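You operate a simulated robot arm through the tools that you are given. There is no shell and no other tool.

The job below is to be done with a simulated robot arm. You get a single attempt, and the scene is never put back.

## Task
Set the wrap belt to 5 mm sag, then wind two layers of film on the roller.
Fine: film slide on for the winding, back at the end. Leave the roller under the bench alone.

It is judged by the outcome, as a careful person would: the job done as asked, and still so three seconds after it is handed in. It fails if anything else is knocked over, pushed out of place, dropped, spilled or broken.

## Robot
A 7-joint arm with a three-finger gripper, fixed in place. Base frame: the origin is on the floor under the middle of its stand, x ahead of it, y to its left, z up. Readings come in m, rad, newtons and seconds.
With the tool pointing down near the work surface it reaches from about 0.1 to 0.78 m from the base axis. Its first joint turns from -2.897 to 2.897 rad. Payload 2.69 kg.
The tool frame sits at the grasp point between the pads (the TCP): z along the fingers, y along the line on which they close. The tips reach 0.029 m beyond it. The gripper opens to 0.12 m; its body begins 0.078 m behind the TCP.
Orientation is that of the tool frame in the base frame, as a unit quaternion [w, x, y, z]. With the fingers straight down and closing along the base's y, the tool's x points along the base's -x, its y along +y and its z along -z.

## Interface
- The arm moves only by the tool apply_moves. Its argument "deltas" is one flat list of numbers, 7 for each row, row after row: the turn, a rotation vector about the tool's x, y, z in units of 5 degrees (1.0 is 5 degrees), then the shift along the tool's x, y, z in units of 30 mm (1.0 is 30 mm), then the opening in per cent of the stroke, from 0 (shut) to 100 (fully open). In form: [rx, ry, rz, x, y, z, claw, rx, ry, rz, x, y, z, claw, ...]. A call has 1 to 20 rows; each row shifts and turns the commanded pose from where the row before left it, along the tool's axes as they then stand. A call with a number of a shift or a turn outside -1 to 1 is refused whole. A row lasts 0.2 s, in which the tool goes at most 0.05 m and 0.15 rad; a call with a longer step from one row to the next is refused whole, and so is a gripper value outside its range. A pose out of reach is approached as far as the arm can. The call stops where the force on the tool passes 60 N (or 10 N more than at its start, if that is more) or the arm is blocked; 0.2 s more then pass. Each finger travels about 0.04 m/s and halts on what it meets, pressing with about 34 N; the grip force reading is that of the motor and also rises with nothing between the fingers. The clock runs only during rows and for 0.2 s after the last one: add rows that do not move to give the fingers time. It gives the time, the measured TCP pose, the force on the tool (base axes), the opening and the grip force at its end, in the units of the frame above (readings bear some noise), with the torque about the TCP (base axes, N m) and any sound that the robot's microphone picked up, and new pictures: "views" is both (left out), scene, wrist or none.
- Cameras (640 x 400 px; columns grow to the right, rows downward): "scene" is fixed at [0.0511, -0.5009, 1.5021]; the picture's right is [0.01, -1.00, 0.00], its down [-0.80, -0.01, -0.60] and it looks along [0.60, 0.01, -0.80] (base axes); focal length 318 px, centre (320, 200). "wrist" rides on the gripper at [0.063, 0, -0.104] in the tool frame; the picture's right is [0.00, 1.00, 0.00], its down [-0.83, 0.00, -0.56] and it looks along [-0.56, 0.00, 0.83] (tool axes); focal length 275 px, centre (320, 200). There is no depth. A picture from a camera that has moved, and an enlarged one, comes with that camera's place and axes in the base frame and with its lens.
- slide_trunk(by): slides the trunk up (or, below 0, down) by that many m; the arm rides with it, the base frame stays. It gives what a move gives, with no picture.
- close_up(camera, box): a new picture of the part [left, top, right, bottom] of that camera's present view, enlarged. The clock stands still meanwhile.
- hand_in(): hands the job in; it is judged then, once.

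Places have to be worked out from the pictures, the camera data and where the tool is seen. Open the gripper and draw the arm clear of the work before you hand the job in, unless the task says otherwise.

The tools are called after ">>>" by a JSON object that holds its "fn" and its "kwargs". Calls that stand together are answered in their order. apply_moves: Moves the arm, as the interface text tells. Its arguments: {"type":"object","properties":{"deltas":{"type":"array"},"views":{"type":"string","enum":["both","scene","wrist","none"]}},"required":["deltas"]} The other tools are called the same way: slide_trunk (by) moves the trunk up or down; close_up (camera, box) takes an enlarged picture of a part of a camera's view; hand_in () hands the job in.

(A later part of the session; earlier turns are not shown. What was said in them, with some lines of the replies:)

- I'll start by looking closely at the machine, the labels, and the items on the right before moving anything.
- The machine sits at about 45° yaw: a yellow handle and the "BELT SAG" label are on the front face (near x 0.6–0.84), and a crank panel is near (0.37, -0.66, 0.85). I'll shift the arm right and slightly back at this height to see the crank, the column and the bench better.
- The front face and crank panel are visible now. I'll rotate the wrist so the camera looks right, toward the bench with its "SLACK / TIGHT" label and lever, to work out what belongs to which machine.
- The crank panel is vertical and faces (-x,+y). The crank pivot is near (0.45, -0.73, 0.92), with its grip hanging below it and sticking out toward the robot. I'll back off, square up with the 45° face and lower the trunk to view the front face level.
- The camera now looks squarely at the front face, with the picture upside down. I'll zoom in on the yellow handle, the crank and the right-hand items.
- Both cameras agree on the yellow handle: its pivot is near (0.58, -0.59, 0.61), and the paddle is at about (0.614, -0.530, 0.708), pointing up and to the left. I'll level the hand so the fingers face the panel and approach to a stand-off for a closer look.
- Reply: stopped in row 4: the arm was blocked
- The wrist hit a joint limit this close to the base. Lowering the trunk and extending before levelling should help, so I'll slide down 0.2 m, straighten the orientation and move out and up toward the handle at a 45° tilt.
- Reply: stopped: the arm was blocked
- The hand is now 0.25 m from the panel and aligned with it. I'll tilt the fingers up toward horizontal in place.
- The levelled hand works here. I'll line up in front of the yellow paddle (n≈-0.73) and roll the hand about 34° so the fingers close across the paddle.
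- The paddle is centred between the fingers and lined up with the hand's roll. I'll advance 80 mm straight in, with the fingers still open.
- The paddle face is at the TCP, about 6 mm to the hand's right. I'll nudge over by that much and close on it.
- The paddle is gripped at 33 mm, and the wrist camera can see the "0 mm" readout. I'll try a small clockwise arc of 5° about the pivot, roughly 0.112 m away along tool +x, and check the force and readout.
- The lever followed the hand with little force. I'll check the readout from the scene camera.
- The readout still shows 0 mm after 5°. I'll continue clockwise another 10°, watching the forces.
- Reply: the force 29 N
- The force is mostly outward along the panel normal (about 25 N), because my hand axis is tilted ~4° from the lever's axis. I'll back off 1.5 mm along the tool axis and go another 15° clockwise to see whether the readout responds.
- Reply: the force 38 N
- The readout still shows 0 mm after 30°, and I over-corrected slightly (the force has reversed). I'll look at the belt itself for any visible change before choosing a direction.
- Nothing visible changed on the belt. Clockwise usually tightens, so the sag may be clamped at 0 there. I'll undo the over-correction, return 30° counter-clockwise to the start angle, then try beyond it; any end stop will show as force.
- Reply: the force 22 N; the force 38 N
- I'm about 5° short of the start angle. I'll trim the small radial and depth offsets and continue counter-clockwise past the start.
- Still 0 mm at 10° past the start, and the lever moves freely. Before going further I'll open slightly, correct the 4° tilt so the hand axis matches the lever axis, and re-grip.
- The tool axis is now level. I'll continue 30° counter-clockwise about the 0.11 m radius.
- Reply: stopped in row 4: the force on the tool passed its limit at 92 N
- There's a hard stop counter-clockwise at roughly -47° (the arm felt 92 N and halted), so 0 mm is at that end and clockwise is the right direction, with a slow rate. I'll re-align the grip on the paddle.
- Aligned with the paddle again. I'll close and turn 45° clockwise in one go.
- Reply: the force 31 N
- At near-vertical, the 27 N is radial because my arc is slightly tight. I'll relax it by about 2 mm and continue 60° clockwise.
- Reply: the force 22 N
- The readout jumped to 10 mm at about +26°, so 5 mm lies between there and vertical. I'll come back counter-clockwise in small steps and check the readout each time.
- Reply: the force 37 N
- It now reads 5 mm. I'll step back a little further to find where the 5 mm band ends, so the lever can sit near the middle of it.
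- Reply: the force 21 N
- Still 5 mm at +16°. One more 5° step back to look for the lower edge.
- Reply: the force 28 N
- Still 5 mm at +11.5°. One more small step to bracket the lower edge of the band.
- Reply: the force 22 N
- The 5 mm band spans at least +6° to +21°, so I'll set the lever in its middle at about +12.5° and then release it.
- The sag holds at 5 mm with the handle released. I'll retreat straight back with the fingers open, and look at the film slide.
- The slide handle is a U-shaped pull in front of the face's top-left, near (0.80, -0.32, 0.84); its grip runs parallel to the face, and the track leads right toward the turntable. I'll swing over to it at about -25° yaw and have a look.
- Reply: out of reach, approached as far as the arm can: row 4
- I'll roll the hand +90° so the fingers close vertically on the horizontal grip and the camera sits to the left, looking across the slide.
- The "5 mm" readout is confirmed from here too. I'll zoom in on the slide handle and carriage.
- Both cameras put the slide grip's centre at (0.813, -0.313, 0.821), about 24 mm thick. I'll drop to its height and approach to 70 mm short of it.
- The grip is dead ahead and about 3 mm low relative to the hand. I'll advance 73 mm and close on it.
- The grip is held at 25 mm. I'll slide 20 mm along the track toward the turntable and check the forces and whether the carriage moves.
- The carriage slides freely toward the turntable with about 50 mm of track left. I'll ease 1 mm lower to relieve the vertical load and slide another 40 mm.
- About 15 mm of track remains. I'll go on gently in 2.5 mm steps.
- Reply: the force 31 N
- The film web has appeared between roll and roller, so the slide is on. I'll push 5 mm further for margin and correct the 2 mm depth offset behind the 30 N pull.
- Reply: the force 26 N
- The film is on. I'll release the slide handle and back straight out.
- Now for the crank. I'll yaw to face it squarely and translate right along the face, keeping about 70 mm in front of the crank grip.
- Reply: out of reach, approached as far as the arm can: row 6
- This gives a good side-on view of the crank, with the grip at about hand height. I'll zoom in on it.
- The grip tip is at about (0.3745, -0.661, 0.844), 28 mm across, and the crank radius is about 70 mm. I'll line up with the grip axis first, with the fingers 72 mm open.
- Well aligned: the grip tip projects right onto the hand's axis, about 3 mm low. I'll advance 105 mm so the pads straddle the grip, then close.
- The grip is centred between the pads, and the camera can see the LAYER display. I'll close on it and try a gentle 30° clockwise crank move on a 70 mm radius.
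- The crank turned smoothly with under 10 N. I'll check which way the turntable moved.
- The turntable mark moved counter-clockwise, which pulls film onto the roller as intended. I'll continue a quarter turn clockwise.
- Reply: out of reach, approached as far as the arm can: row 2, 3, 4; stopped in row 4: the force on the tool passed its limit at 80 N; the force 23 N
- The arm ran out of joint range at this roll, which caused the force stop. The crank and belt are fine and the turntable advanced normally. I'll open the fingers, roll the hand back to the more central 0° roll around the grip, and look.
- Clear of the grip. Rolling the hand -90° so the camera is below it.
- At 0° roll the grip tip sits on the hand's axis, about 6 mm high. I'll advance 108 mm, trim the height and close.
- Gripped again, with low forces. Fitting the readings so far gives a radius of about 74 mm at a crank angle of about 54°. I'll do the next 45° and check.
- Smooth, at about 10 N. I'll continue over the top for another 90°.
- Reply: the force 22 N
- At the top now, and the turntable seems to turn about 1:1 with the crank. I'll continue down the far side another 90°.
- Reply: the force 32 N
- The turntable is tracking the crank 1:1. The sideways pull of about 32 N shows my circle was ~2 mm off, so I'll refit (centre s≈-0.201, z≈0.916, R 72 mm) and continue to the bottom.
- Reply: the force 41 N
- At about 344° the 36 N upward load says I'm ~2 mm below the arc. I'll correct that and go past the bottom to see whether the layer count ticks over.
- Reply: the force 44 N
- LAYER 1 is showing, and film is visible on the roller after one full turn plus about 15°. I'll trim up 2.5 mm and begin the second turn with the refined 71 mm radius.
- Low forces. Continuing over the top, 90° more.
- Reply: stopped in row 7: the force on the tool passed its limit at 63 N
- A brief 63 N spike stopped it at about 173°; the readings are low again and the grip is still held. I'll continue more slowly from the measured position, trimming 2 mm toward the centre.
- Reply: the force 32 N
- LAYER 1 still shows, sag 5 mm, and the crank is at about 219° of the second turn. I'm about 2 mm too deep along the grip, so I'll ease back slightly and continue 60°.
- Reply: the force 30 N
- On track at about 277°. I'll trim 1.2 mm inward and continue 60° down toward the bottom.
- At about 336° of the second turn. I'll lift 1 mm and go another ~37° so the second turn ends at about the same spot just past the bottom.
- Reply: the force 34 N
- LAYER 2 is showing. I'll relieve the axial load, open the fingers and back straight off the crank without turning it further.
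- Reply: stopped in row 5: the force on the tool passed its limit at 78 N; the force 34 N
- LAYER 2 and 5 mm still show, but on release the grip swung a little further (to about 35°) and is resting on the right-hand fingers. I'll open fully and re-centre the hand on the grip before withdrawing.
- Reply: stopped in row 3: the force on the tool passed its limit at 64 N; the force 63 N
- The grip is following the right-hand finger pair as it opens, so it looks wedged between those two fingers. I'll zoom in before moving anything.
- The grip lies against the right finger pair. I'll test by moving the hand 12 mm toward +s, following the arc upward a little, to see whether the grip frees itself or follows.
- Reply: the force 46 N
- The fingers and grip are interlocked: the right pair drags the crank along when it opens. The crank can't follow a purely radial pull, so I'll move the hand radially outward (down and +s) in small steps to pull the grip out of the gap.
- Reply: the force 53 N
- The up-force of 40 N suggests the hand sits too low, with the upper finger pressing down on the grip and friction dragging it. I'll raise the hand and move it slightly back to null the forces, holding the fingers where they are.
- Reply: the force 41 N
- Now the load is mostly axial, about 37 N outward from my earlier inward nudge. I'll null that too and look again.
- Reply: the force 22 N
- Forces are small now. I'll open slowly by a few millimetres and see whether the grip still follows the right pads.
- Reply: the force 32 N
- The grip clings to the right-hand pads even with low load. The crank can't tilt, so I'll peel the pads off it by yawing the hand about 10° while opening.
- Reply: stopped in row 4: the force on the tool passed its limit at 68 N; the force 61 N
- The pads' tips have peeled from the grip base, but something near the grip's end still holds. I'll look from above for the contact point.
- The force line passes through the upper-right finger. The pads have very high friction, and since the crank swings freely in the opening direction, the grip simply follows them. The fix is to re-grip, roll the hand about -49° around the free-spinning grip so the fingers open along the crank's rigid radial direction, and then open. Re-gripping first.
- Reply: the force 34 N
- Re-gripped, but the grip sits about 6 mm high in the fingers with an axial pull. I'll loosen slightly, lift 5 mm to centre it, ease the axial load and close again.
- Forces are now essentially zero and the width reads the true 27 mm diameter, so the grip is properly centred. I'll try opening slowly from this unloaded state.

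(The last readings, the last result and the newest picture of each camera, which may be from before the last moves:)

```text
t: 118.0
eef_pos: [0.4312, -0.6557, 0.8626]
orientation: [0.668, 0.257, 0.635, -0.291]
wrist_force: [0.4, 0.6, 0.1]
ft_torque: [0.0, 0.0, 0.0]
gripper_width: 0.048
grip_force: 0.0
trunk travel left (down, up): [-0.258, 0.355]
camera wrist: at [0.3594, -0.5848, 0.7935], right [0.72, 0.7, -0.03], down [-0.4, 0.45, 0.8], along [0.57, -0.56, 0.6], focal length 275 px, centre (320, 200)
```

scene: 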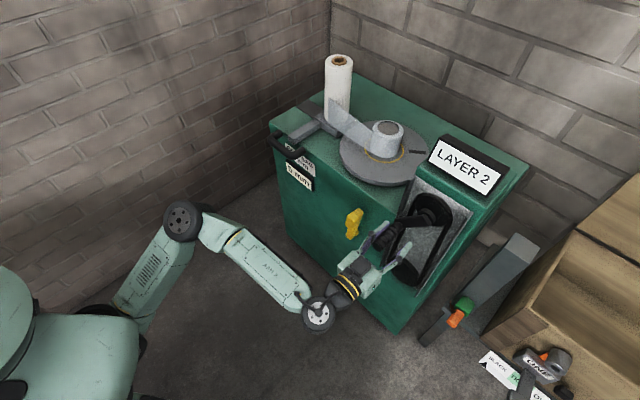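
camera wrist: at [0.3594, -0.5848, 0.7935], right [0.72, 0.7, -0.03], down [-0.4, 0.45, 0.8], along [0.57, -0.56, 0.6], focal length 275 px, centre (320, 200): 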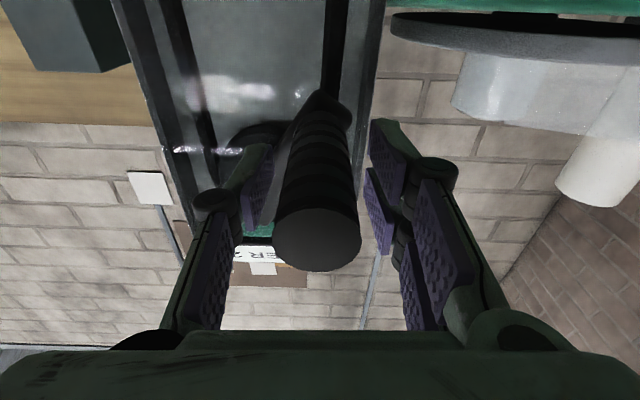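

Released cleanly: zero force, and the grip stands free between the pads. Opening a bit more, then backing straight out.

>>> {"fn": "apply_moves", "kwargs": {"deltas": [0, 0, 0, 0, 0, 0, 55, 0, 0, 0, 0, 0, 0, 60, 0, 0, 0, 0, 0, -0.4, 60, 0, 0, 0, 0, 0, -0.8, 60, 0, 0, 0, 0, 0, -0.8, 60, 0, 0, 0, 0, 0, -0.8, 60, 0, 0, 0, 0, 0, -0.8, 60, 0, 0, 0, 0, 0, 0, 60]}}

>>> {"fn": "close_up", "kwargs": {"camera": "scene", "box": [260, 40, 520, 260]}}

```text
t: 119.8
eef_pos: [0.3543, -0.5798, 0.856]
orientation: [0.667, 0.257, 0.635, -0.291]
wrist_force: [-0.8, -1.0, 0.2]
ft_torque: [-0.04, -0.01, -0.02]
gripper_width: 0.0719
grip_force: 0.0
trunk travel left (down, up): [-0.258, 0.355]
camera wrist: at [0.2814, -0.5077, 0.7862], right [0.72, 0.7, -0.03], down [-0.4, 0.45, 0.8], along [0.57, -0.56, 0.6], focal length 275 px, centre (320, 200)
```

scene: 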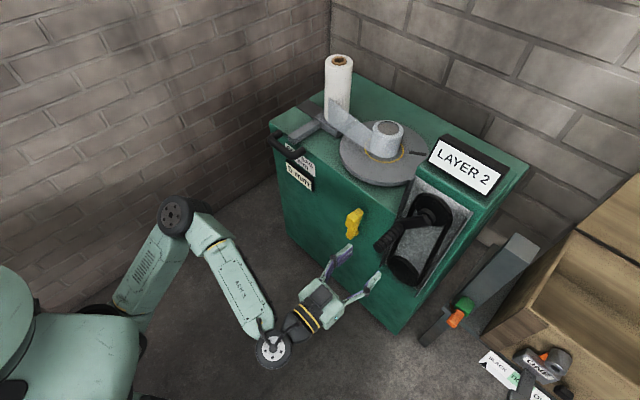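
wrist: 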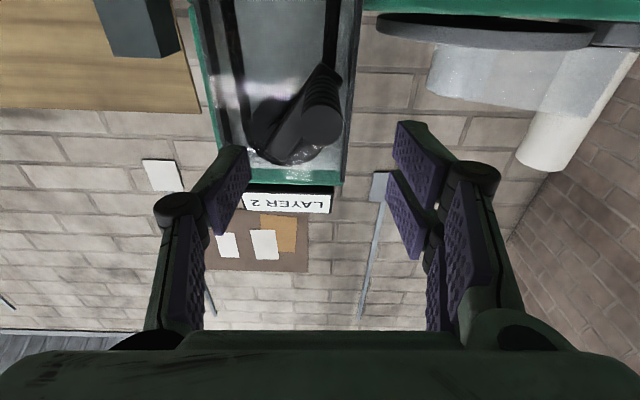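

```text
1.82 times, centred on (390, 150) of scene
camera zoom: at [0.0511, -0.5009, 1.5021], right [0.01, -1.0, 0.0], down [-0.8, -0.01, -0.6], along [0.6, 0.01, -0.8], focal length 578 px, centre (193, 291)
```

zoom: 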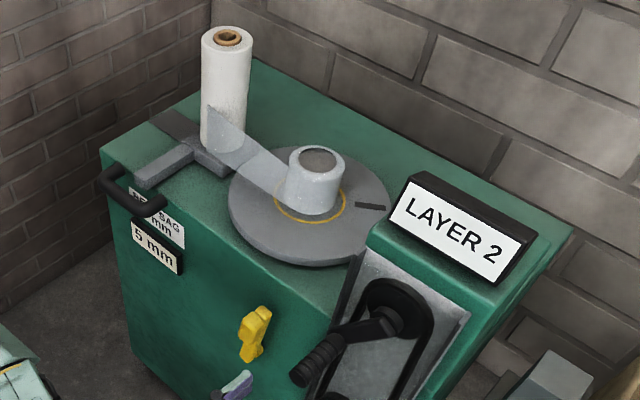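

The readouts show LAYER 2 and 5 mm, and the crank stays put. Now I'll return the film slide: translating back left along the face toward the slide handle, keeping clear of the panel.

>>> {"fn": "apply_moves", "kwargs": {"deltas": [0, 0, 0, 0.06, 0.97, -0.1, 80, 0, 0, 0, 0.06, 0.97, -0.1, 100, 0, 0, 0, 0.06, 0.97, -0.1, 100, 0, 0, 0, 0.06, 0.97, -0.1, 100, 0, 0, 0, 0.06, 0.97, -0.1, 100, 0, 0, 0, 0.06, 0.97, -0.1, 100, 0, 0, 0, 0.06, 0.97, -0.1, 100, 0, 0, 0, 0.06, 0.97, -0.1, 100, 0, 0, 0, 0.06, 0.97, -0.1, 100, 0, 0, 0, 0.06, 0.97, -0.1, 100, -1, 0, 0, 0, 0, 0, 100, -1, 0, 0, 0, 0, 0, 100, -1, 0, 0, 0, 0, 0, 100, -1, 0, 0, 0, 0, 0, 100, 0, 0, 0, 0, 0, 0, 100]}}

```text
t: 123.0
eef_pos: [0.5445, -0.3561, 0.8284]
orientation: [0.702, 0.138, 0.676, -0.177]
wrist_force: [0.0, -0.8, 0.8]
ft_torque: [0.01, 0.0, 0.01]
gripper_width: 0.1203
grip_force: 0.1
trunk travel left (down, up): [-0.258, 0.355]
camera wrist: at [0.4513, -0.3151, 0.7608], right [0.43, 0.9, -0.05], down [-0.52, 0.29, 0.8], along [0.74, -0.32, 0.59], focal length 275 px, centre (320, 200)
```

scene: 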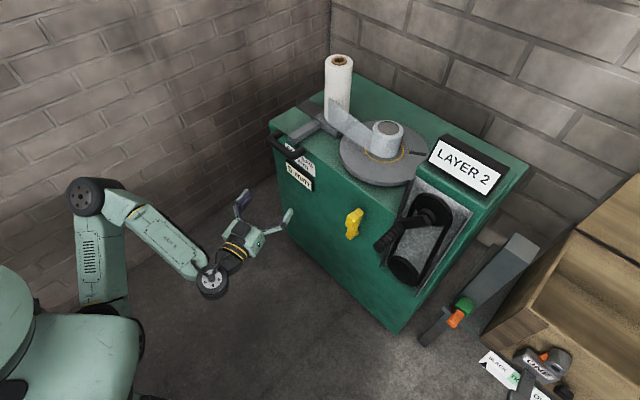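
wrist: 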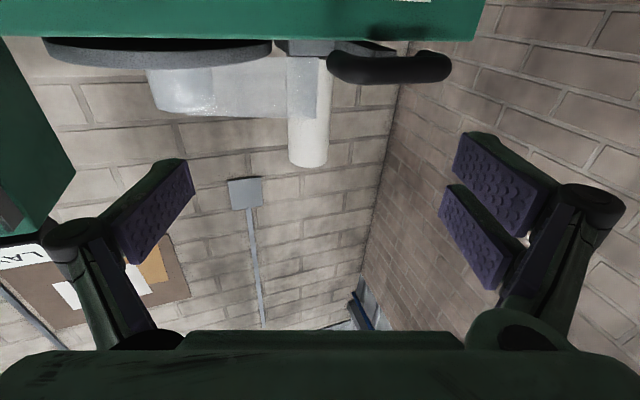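

Next I'll roll the hand +90° again, as for the first handle grasp.

>>> {"fn": "apply_moves", "kwargs": {"deltas": [0, 0, 1, 0, 0, 0, 100, 0, 0, 1, 0, 0, 0, 100, 0, 0, 1, 0, 0, 0, 100, 0, 0, 1, 0, 0, 0, 100, 0, 0, 1, 0, 0, 0, 100, 0, 0, 1, 0, 0, 0, 100, 0, 0, 1, 0, 0, 0, 100, 0, 0, 1, 0, 0, 0, 100, 0, 0, 1, 0, 0, 0, 100, 0, 0, 1, 0, 0, 0, 100, 0, 0, 1, 0, 0, 0, 100, 0, 0, 1, 0, 0, 0, 100, 0, 0, 1, 0, 0, 0, 100, 0, 0, 1, 0, 0, 0, 100, 0, 0, 1, 0, 0, 0, 100, 0, 0, 1, 0, 0, 0, 100, 0, 0, 1, 0, 0, 0, 100, 0, 0, 1, 0, 0, 0, 100, 0, 0, 0, 0, 0, 0, 100]}}

```text
t: 127.0
eef_pos: [0.545, -0.3574, 0.8288]
orientation: [0.621, 0.576, 0.38, 0.372]
wrist_force: [0.0, -0.3, 0.2]
ft_torque: [0.01, -0.02, 0.03]
gripper_width: 0.1202
grip_force: 0.1
trunk travel left (down, up): [-0.258, 0.355]
camera wrist: at [0.4768, -0.2537, 0.8205], right [-0.02, 0.06, 1.0], down [-0.86, -0.51, 0.01], along [0.51, -0.86, 0.07], focal length 275 px, centre (320, 200)
```

scene: 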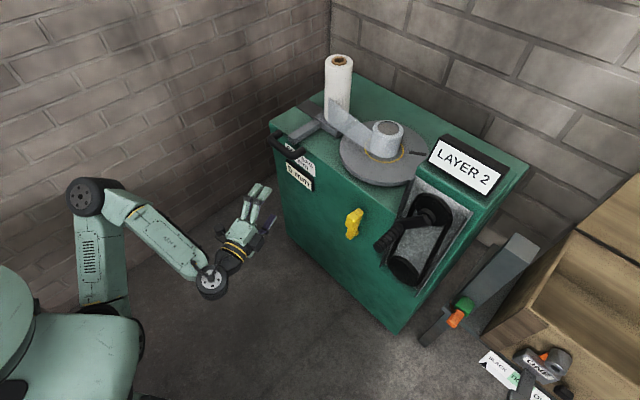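
wrist: 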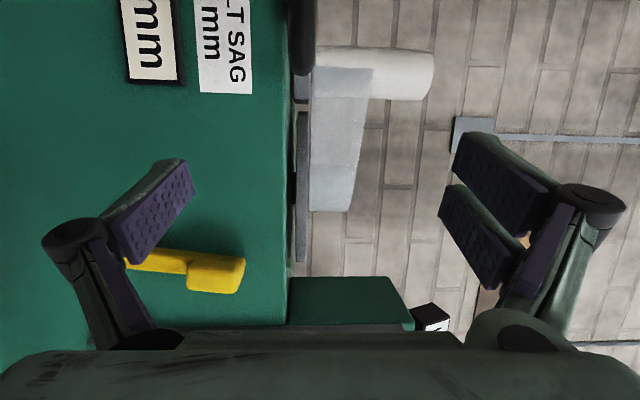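

I'll level the hand, shift left to line up with the handle's current position (about 0.756, -0.370, 0.819), and approach to roughly 75 mm.

>>> {"fn": "apply_moves", "kwargs": {"deltas": [0.54, 0, 0, 0.9, -0.11, 0, 100, 0, 0, 0, 0.9, -0.11, 0, 100, 0, 0, 0, 0.9, -0.11, 0, 100, 0, 0, 0, 0, 0, 1, 100, 0, 0, 0, 0, 0, 1, 100, 0, 0, 0, 0, 0, 1, 100, 0, 0, 0, 0, 0, 1, 100, 0, 0, 0, 0, 0, 0, 100]}}

```text
t: 128.8
eef_pos: [0.69, -0.3396, 0.8205]
orientation: [0.607, 0.59, 0.389, 0.362]
wrist_force: [-0.9, -0.2, 0.6]
ft_torque: [0.04, -0.01, -0.01]
gripper_width: 0.1202
grip_force: 0.1
out of reach, approached as far as the arm can: row 3
trunk travel left (down, up): [-0.258, 0.355]
camera wrist: at [0.6228, -0.2371, 0.8174], right [0.02, 0.05, 1.0], down [-0.86, -0.51, 0.04], along [0.51, -0.86, 0.03], focal length 275 px, centre (320, 200)
```

scene: 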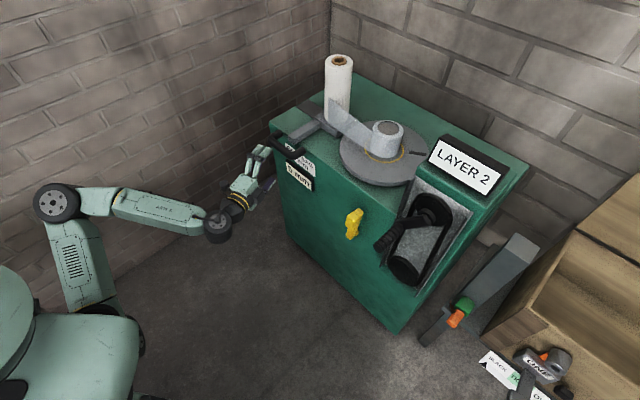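
wrist: 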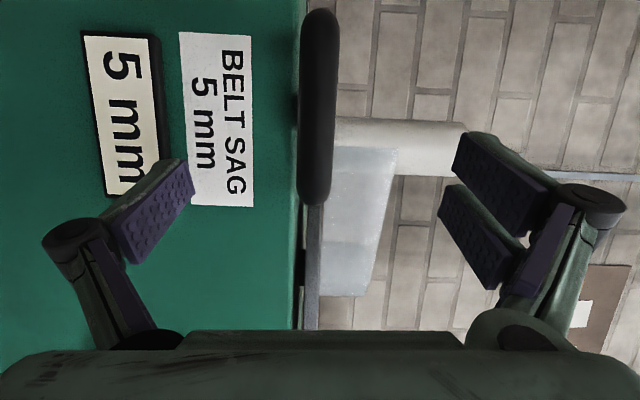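

The same view as the first grasp, with the handle centred ahead. Advancing 73 mm and closing.

>>> {"fn": "apply_moves", "kwargs": {"deltas": [0, 0, 0, 0.05, -0.03, 0.6, 100, 0, 0, 0, 0, 0, 0.6, 100, 0, 0, 0, 0, 0, 0.6, 100, 0, 0, 0, 0, 0, 0.62, 100, 0, 0, 0, 0, 0, 0, 60, 0, 0, 0, 0, 0, 0, 30, 0, 0, 0, 0, 0, 0, 10, 0, 0, 0, 0, 0, 0, 10, 0, 0, 0, 0, 0, 0, 10, 0, 0, 0, 0, 0, 0, 10, 0, 0, 0, 0, 0, 0, 10, 0, 0, 0, 0, 0, 0, 10]}}

```text
t: 131.4
eef_pos: [0.7561, -0.3701, 0.8185]
orientation: [0.609, 0.589, 0.388, 0.364]
wrist_force: [6.5, -3.4, 10.9]
ft_torque: [0.61, -0.74, 0.06]
gripper_width: 0.0261
grip_force: 30.3
trunk travel left (down, up): [-0.258, 0.355]
camera wrist: at [0.6898, -0.2679, 0.8149], right [0.02, 0.05, 1.0], down [-0.86, -0.51, 0.04], along [0.51, -0.86, 0.03], focal length 275 px, centre (320, 200)
```

scene: 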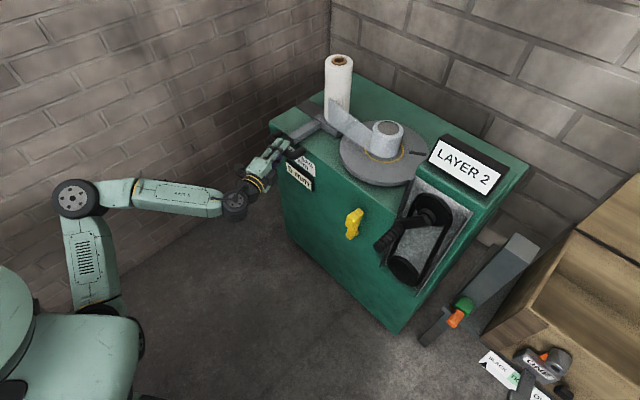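
wrist: 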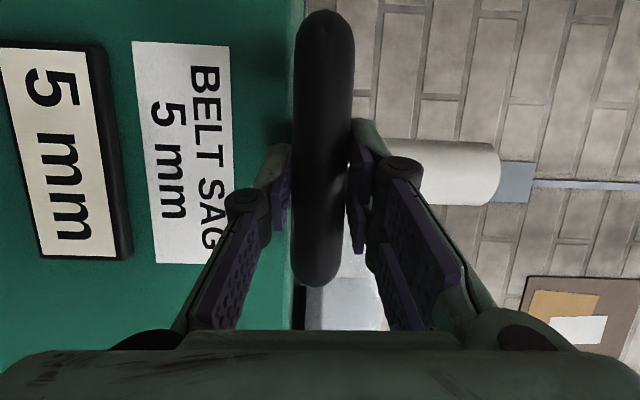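

Handle held at 26 mm with low forces. Sliding 40 mm back to the left along the track.

>>> {"fn": "apply_moves", "kwargs": {"deltas": [0, 0, 0, 0.157, 0.007, 0.057, 10, 0, 0, 0, 0.157, 0.007, 0.057, 10, 0, 0, 0, 0.157, 0.007, 0.057, 10, 0, 0, 0, 0.157, 0.007, 0.057, 10, 0, 0, 0, 0.157, 0.007, 0.057, 10, 0, 0, 0, 0.157, 0.007, 0.057, 10, 0, 0, 0, 0.157, 0.007, 0.057, 10, 0, 0, 0, 0.157, 0.007, 0.057, 10, 0, 0, 0, 0, 0, 0, 10], "views": "scene"}}

>>> {"fn": "close_up", "kwargs": {"camera": "scene", "box": [240, 40, 520, 220]}}

```text
t: 133.4
eef_pos: [0.7835, -0.3434, 0.8181]
orientation: [0.607, 0.59, 0.389, 0.362]
wrist_force: [0.0, -6.0, 5.2]
ft_torque: [1.13, -1.07, -0.81]
gripper_width: 0.0259
grip_force: 45.4
trunk travel left (down, up): [-0.258, 0.355]
```

scene: 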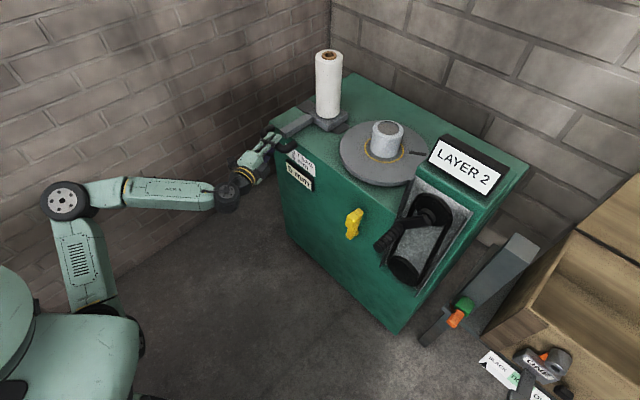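

```text
2.22 times, centred on (380, 130) of scene
camera zoom: at [0.0511, -0.5009, 1.5021], right [0.01, -1.0, 0.0], down [-0.8, -0.01, -0.6], along [0.6, 0.01, -0.8], focal length 706 px, centre (187, 356)
```

zoom: 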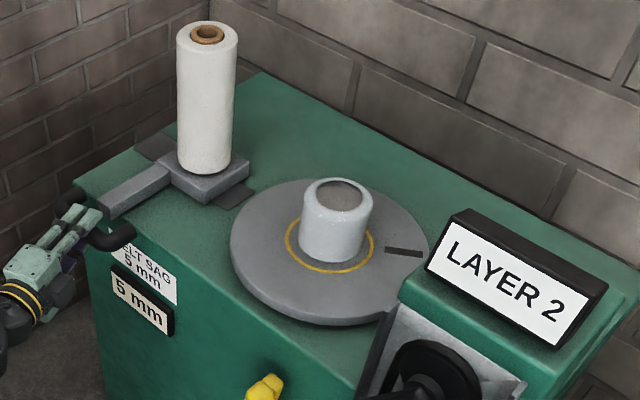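

The web is released, with two layers on the roller and LAYER 2 and 5 mm still showing. Sliding the remaining 40 mm, gently at the end.

>>> {"fn": "apply_moves", "kwargs": {"deltas": [0, 0, 0, 0.157, 0.007, 0.057, 10, 0, 0, 0, 0.157, 0.007, 0.057, 10, 0, 0, 0, 0.157, 0.007, 0.057, 10, 0, 0, 0, 0.157, 0.007, 0.057, 10, 0, 0, 0, 0.157, 0.007, 0.057, 10, 0, 0, 0, 0.157, 0.007, 0.057, 10, 0, 0, 0, 0.078, 0.003, 0.028, 10, 0, 0, 0, 0.078, 0.003, 0.028, 10, 0, 0, 0, 0.078, 0.003, 0.028, 10, 0, 0, 0, 0, 0, 0, 10], "views": "scene"}}

>>> {"fn": "close_up", "kwargs": {"camera": "scene", "box": [240, 40, 440, 190]}}

```text
t: 135.6
eef_pos: [0.8118, -0.3163, 0.8191]
orientation: [0.608, 0.589, 0.389, 0.363]
wrist_force: [-21.0, 14.8, 1.4]
ft_torque: [1.19, -1.08, -0.34]
gripper_width: 0.0256
grip_force: 45.1
trunk travel left (down, up): [-0.258, 0.355]
```

scene: 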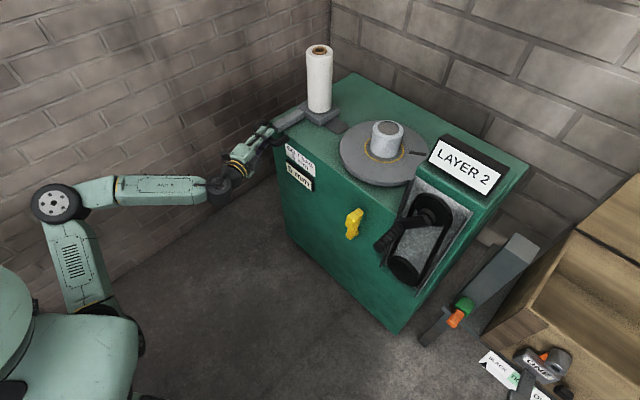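

```text
2.67 times, centred on (340, 115) of scene
camera zoom: at [0.0511, -0.5009, 1.5021], right [0.01, -1.0, 0.0], down [-0.8, -0.01, -0.6], along [0.6, 0.01, -0.8], focal length 847 px, centre (267, 427)
```

zoom: 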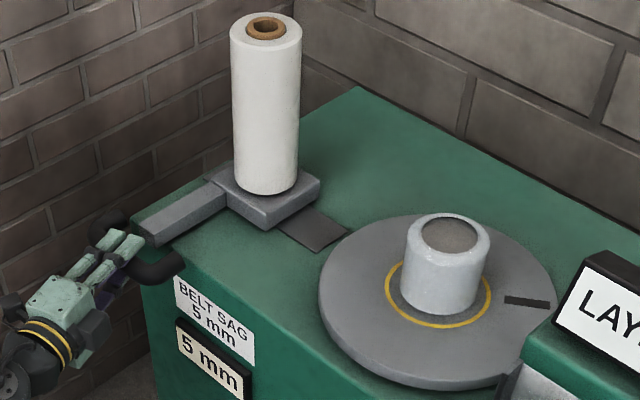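

The carriage is within 2 mm of its starting position. I'll push 3 mm more to seat it, easing the 25 N outward load.

>>> {"fn": "apply_moves", "kwargs": {"deltas": [0, 0, 0, 0.05, 0.002, -0.03, 10, 0, 0, 0, 0.05, 0.002, 0.018, 10, 0, 0, 0, 0, 0, 0, 10], "views": "none"}}

```text
t: 136.4
eef_pos: [0.8137, -0.3152, 0.8189]
orientation: [0.608, 0.591, 0.389, 0.362]
wrist_force: [16.4, -17.1, 8.0]
ft_torque: [0.98, -1.1, -0.07]
gripper_width: 0.0259
grip_force: 45.0
trunk travel left (down, up): [-0.258, 0.355]
```

At the original position. I'll null the residual load, open slowly and check it has let go before backing out.

>>> {"fn": "apply_moves", "kwargs": {"deltas": [0, 0, 0, 0, 0.02, 0.04, 10, 0, 0, 0, 0, 0, 0, 10, 0, 0, 0, 0, 0, 0, 25, 0, 0, 0, 0, 0, 0, 35, 0, 0, 0, 0, 0, 0, 50, 0, 0, 0, 0, 0, 0, 70, 0, 0, 0, 0, 0, 0, 90, 0, 0, 0, 0, 0, 0, 100, 0, 0, 0, 0, 0, 0, 100, 0, 0, 0, 0, 0, 0, 100], "views": "wrist"}}

```text
t: 138.6
eef_pos: [0.8131, -0.3149, 0.8176]
orientation: [0.607, 0.59, 0.389, 0.362]
wrist_force: [-0.4, -0.2, 0.7]
ft_torque: [-0.02, 0.0, 0.03]
gripper_width: 0.1199
grip_force: 0.0
trunk travel left (down, up): [-0.258, 0.355]
camera wrist: at [0.7462, -0.2117, 0.815], right [0.02, 0.05, 1.0], down [-0.86, -0.51, 0.04], along [0.51, -0.86, 0.03], focal length 275 px, centre (320, 200)
```

wrist: 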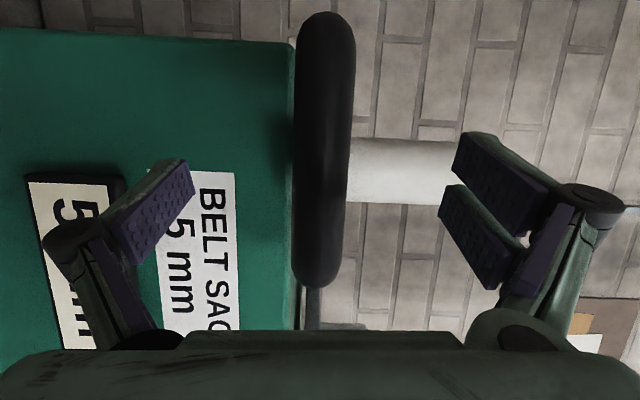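

Released with zero force. Backing straight out, well clear of the machine, and taking a final look.

>>> {"fn": "apply_moves", "kwargs": {"deltas": [0, 0, 0, 0, 0, -0.6, 100, 0, 0, 0, 0, 0, -0.9, 100, 0, 0, 0, 0, 0, -1, 100, 0, 0, 0, 0, 0, -1, 100, 0, 0, 0, 0, 0, -1, 100, 0, 0, 0, 0, 0, -1, 100, 0, 0, 0, 0, 0, -1, 100, 0, 0, 0, 0, 0, -1, 100, 0, 0, 0, 0, 0, 0, 100]}}

>>> {"fn": "close_up", "kwargs": {"camera": "scene", "box": [250, 30, 530, 280]}}

>>> {"fn": "close_up", "kwargs": {"camera": "scene", "box": [400, 220, 640, 400]}}

```text
t: 140.6
eef_pos: [0.6272, -0.2295, 0.832]
orientation: [0.608, 0.59, 0.389, 0.362]
wrist_force: [0.4, -0.6, 0.2]
ft_torque: [0.02, 0.01, 0.02]
gripper_width: 0.12
grip_force: 0.1
out of reach, approached as far as the arm can: row 8
trunk travel left (down, up): [-0.258, 0.355]
camera wrist: at [0.5603, -0.1261, 0.8295], right [0.02, 0.04, 1.0], down [-0.86, -0.51, 0.04], along [0.51, -0.86, 0.03], focal length 275 px, centre (320, 200)
```

scene: 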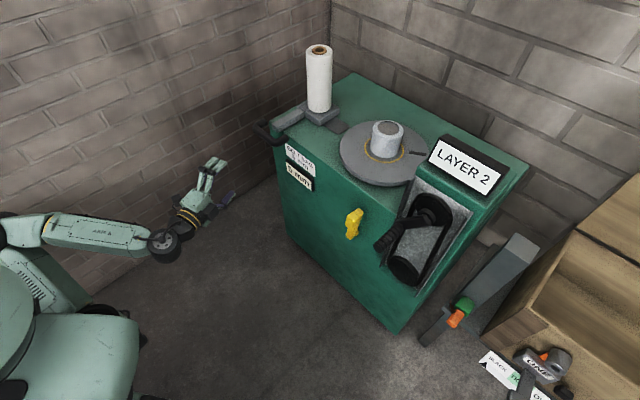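
wrist: 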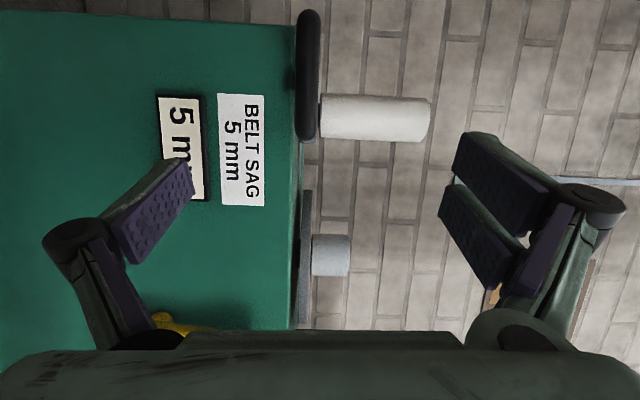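

```text
1.60 times, centred on (390, 155) of scene
camera zoom: at [0.0511, -0.5009, 1.5021], right [0.01, -1.0, 0.0], down [-0.8, -0.01, -0.6], along [0.6, 0.01, -0.8], focal length 508 px, centre (208, 272)
```

zoom: 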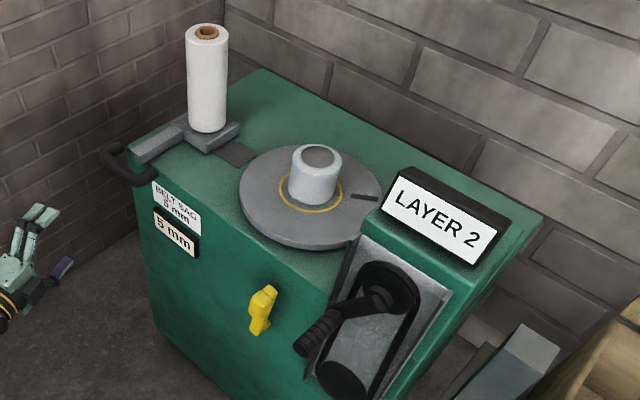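

```text
2.22 times, centred on (520, 310) of scene
camera zoom: at [0.0511, -0.5009, 1.5021], right [0.01, -1.0, 0.0], down [-0.8, -0.01, -0.6], along [0.6, 0.01, -0.8], focal length 706 px, centre (-124, -44)
```

zoom: 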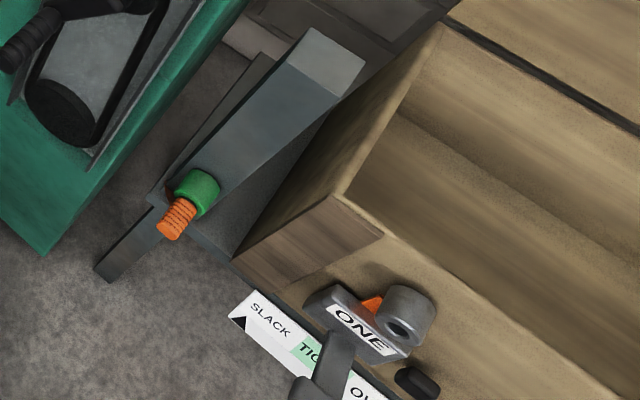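

Final state: sag reads 5 mm, the counter reads LAYER 2 with film on the roller, and the film slide is back at its start. The bench and its roller are untouched, and the gripper is open and clear of the work. I'm handing in.

>>> {"fn": "hand_in", "kwargs": {}}

```text
The job is handed in.
```

The job is handed in. The belt is set to 5 mm sag, the counter reads LAYER 2, and the film slide is back at its start. I didn't touch the roller under the bench.

- **Belt sag:** I turned the yellow handle to about the middle of its 5 mm band. The readout still showed 5 mm at the end.
- **Winding:** I slid the film on, then cranked clockwise for two layers. The crank ended about 40° past two full turns, because the grip stuck to the finger pads when I let go. The counter stayed at 2.
- **Force stops:** The arm hit its force limit a few times during the work, peaking at 92 N at the sag handle's end stop. It happened twice while cranking and three more times freeing the fingers from the crank. Nothing looked moved or damaged in the final pictures.

The gripper is open and the arm is clear of the machine.
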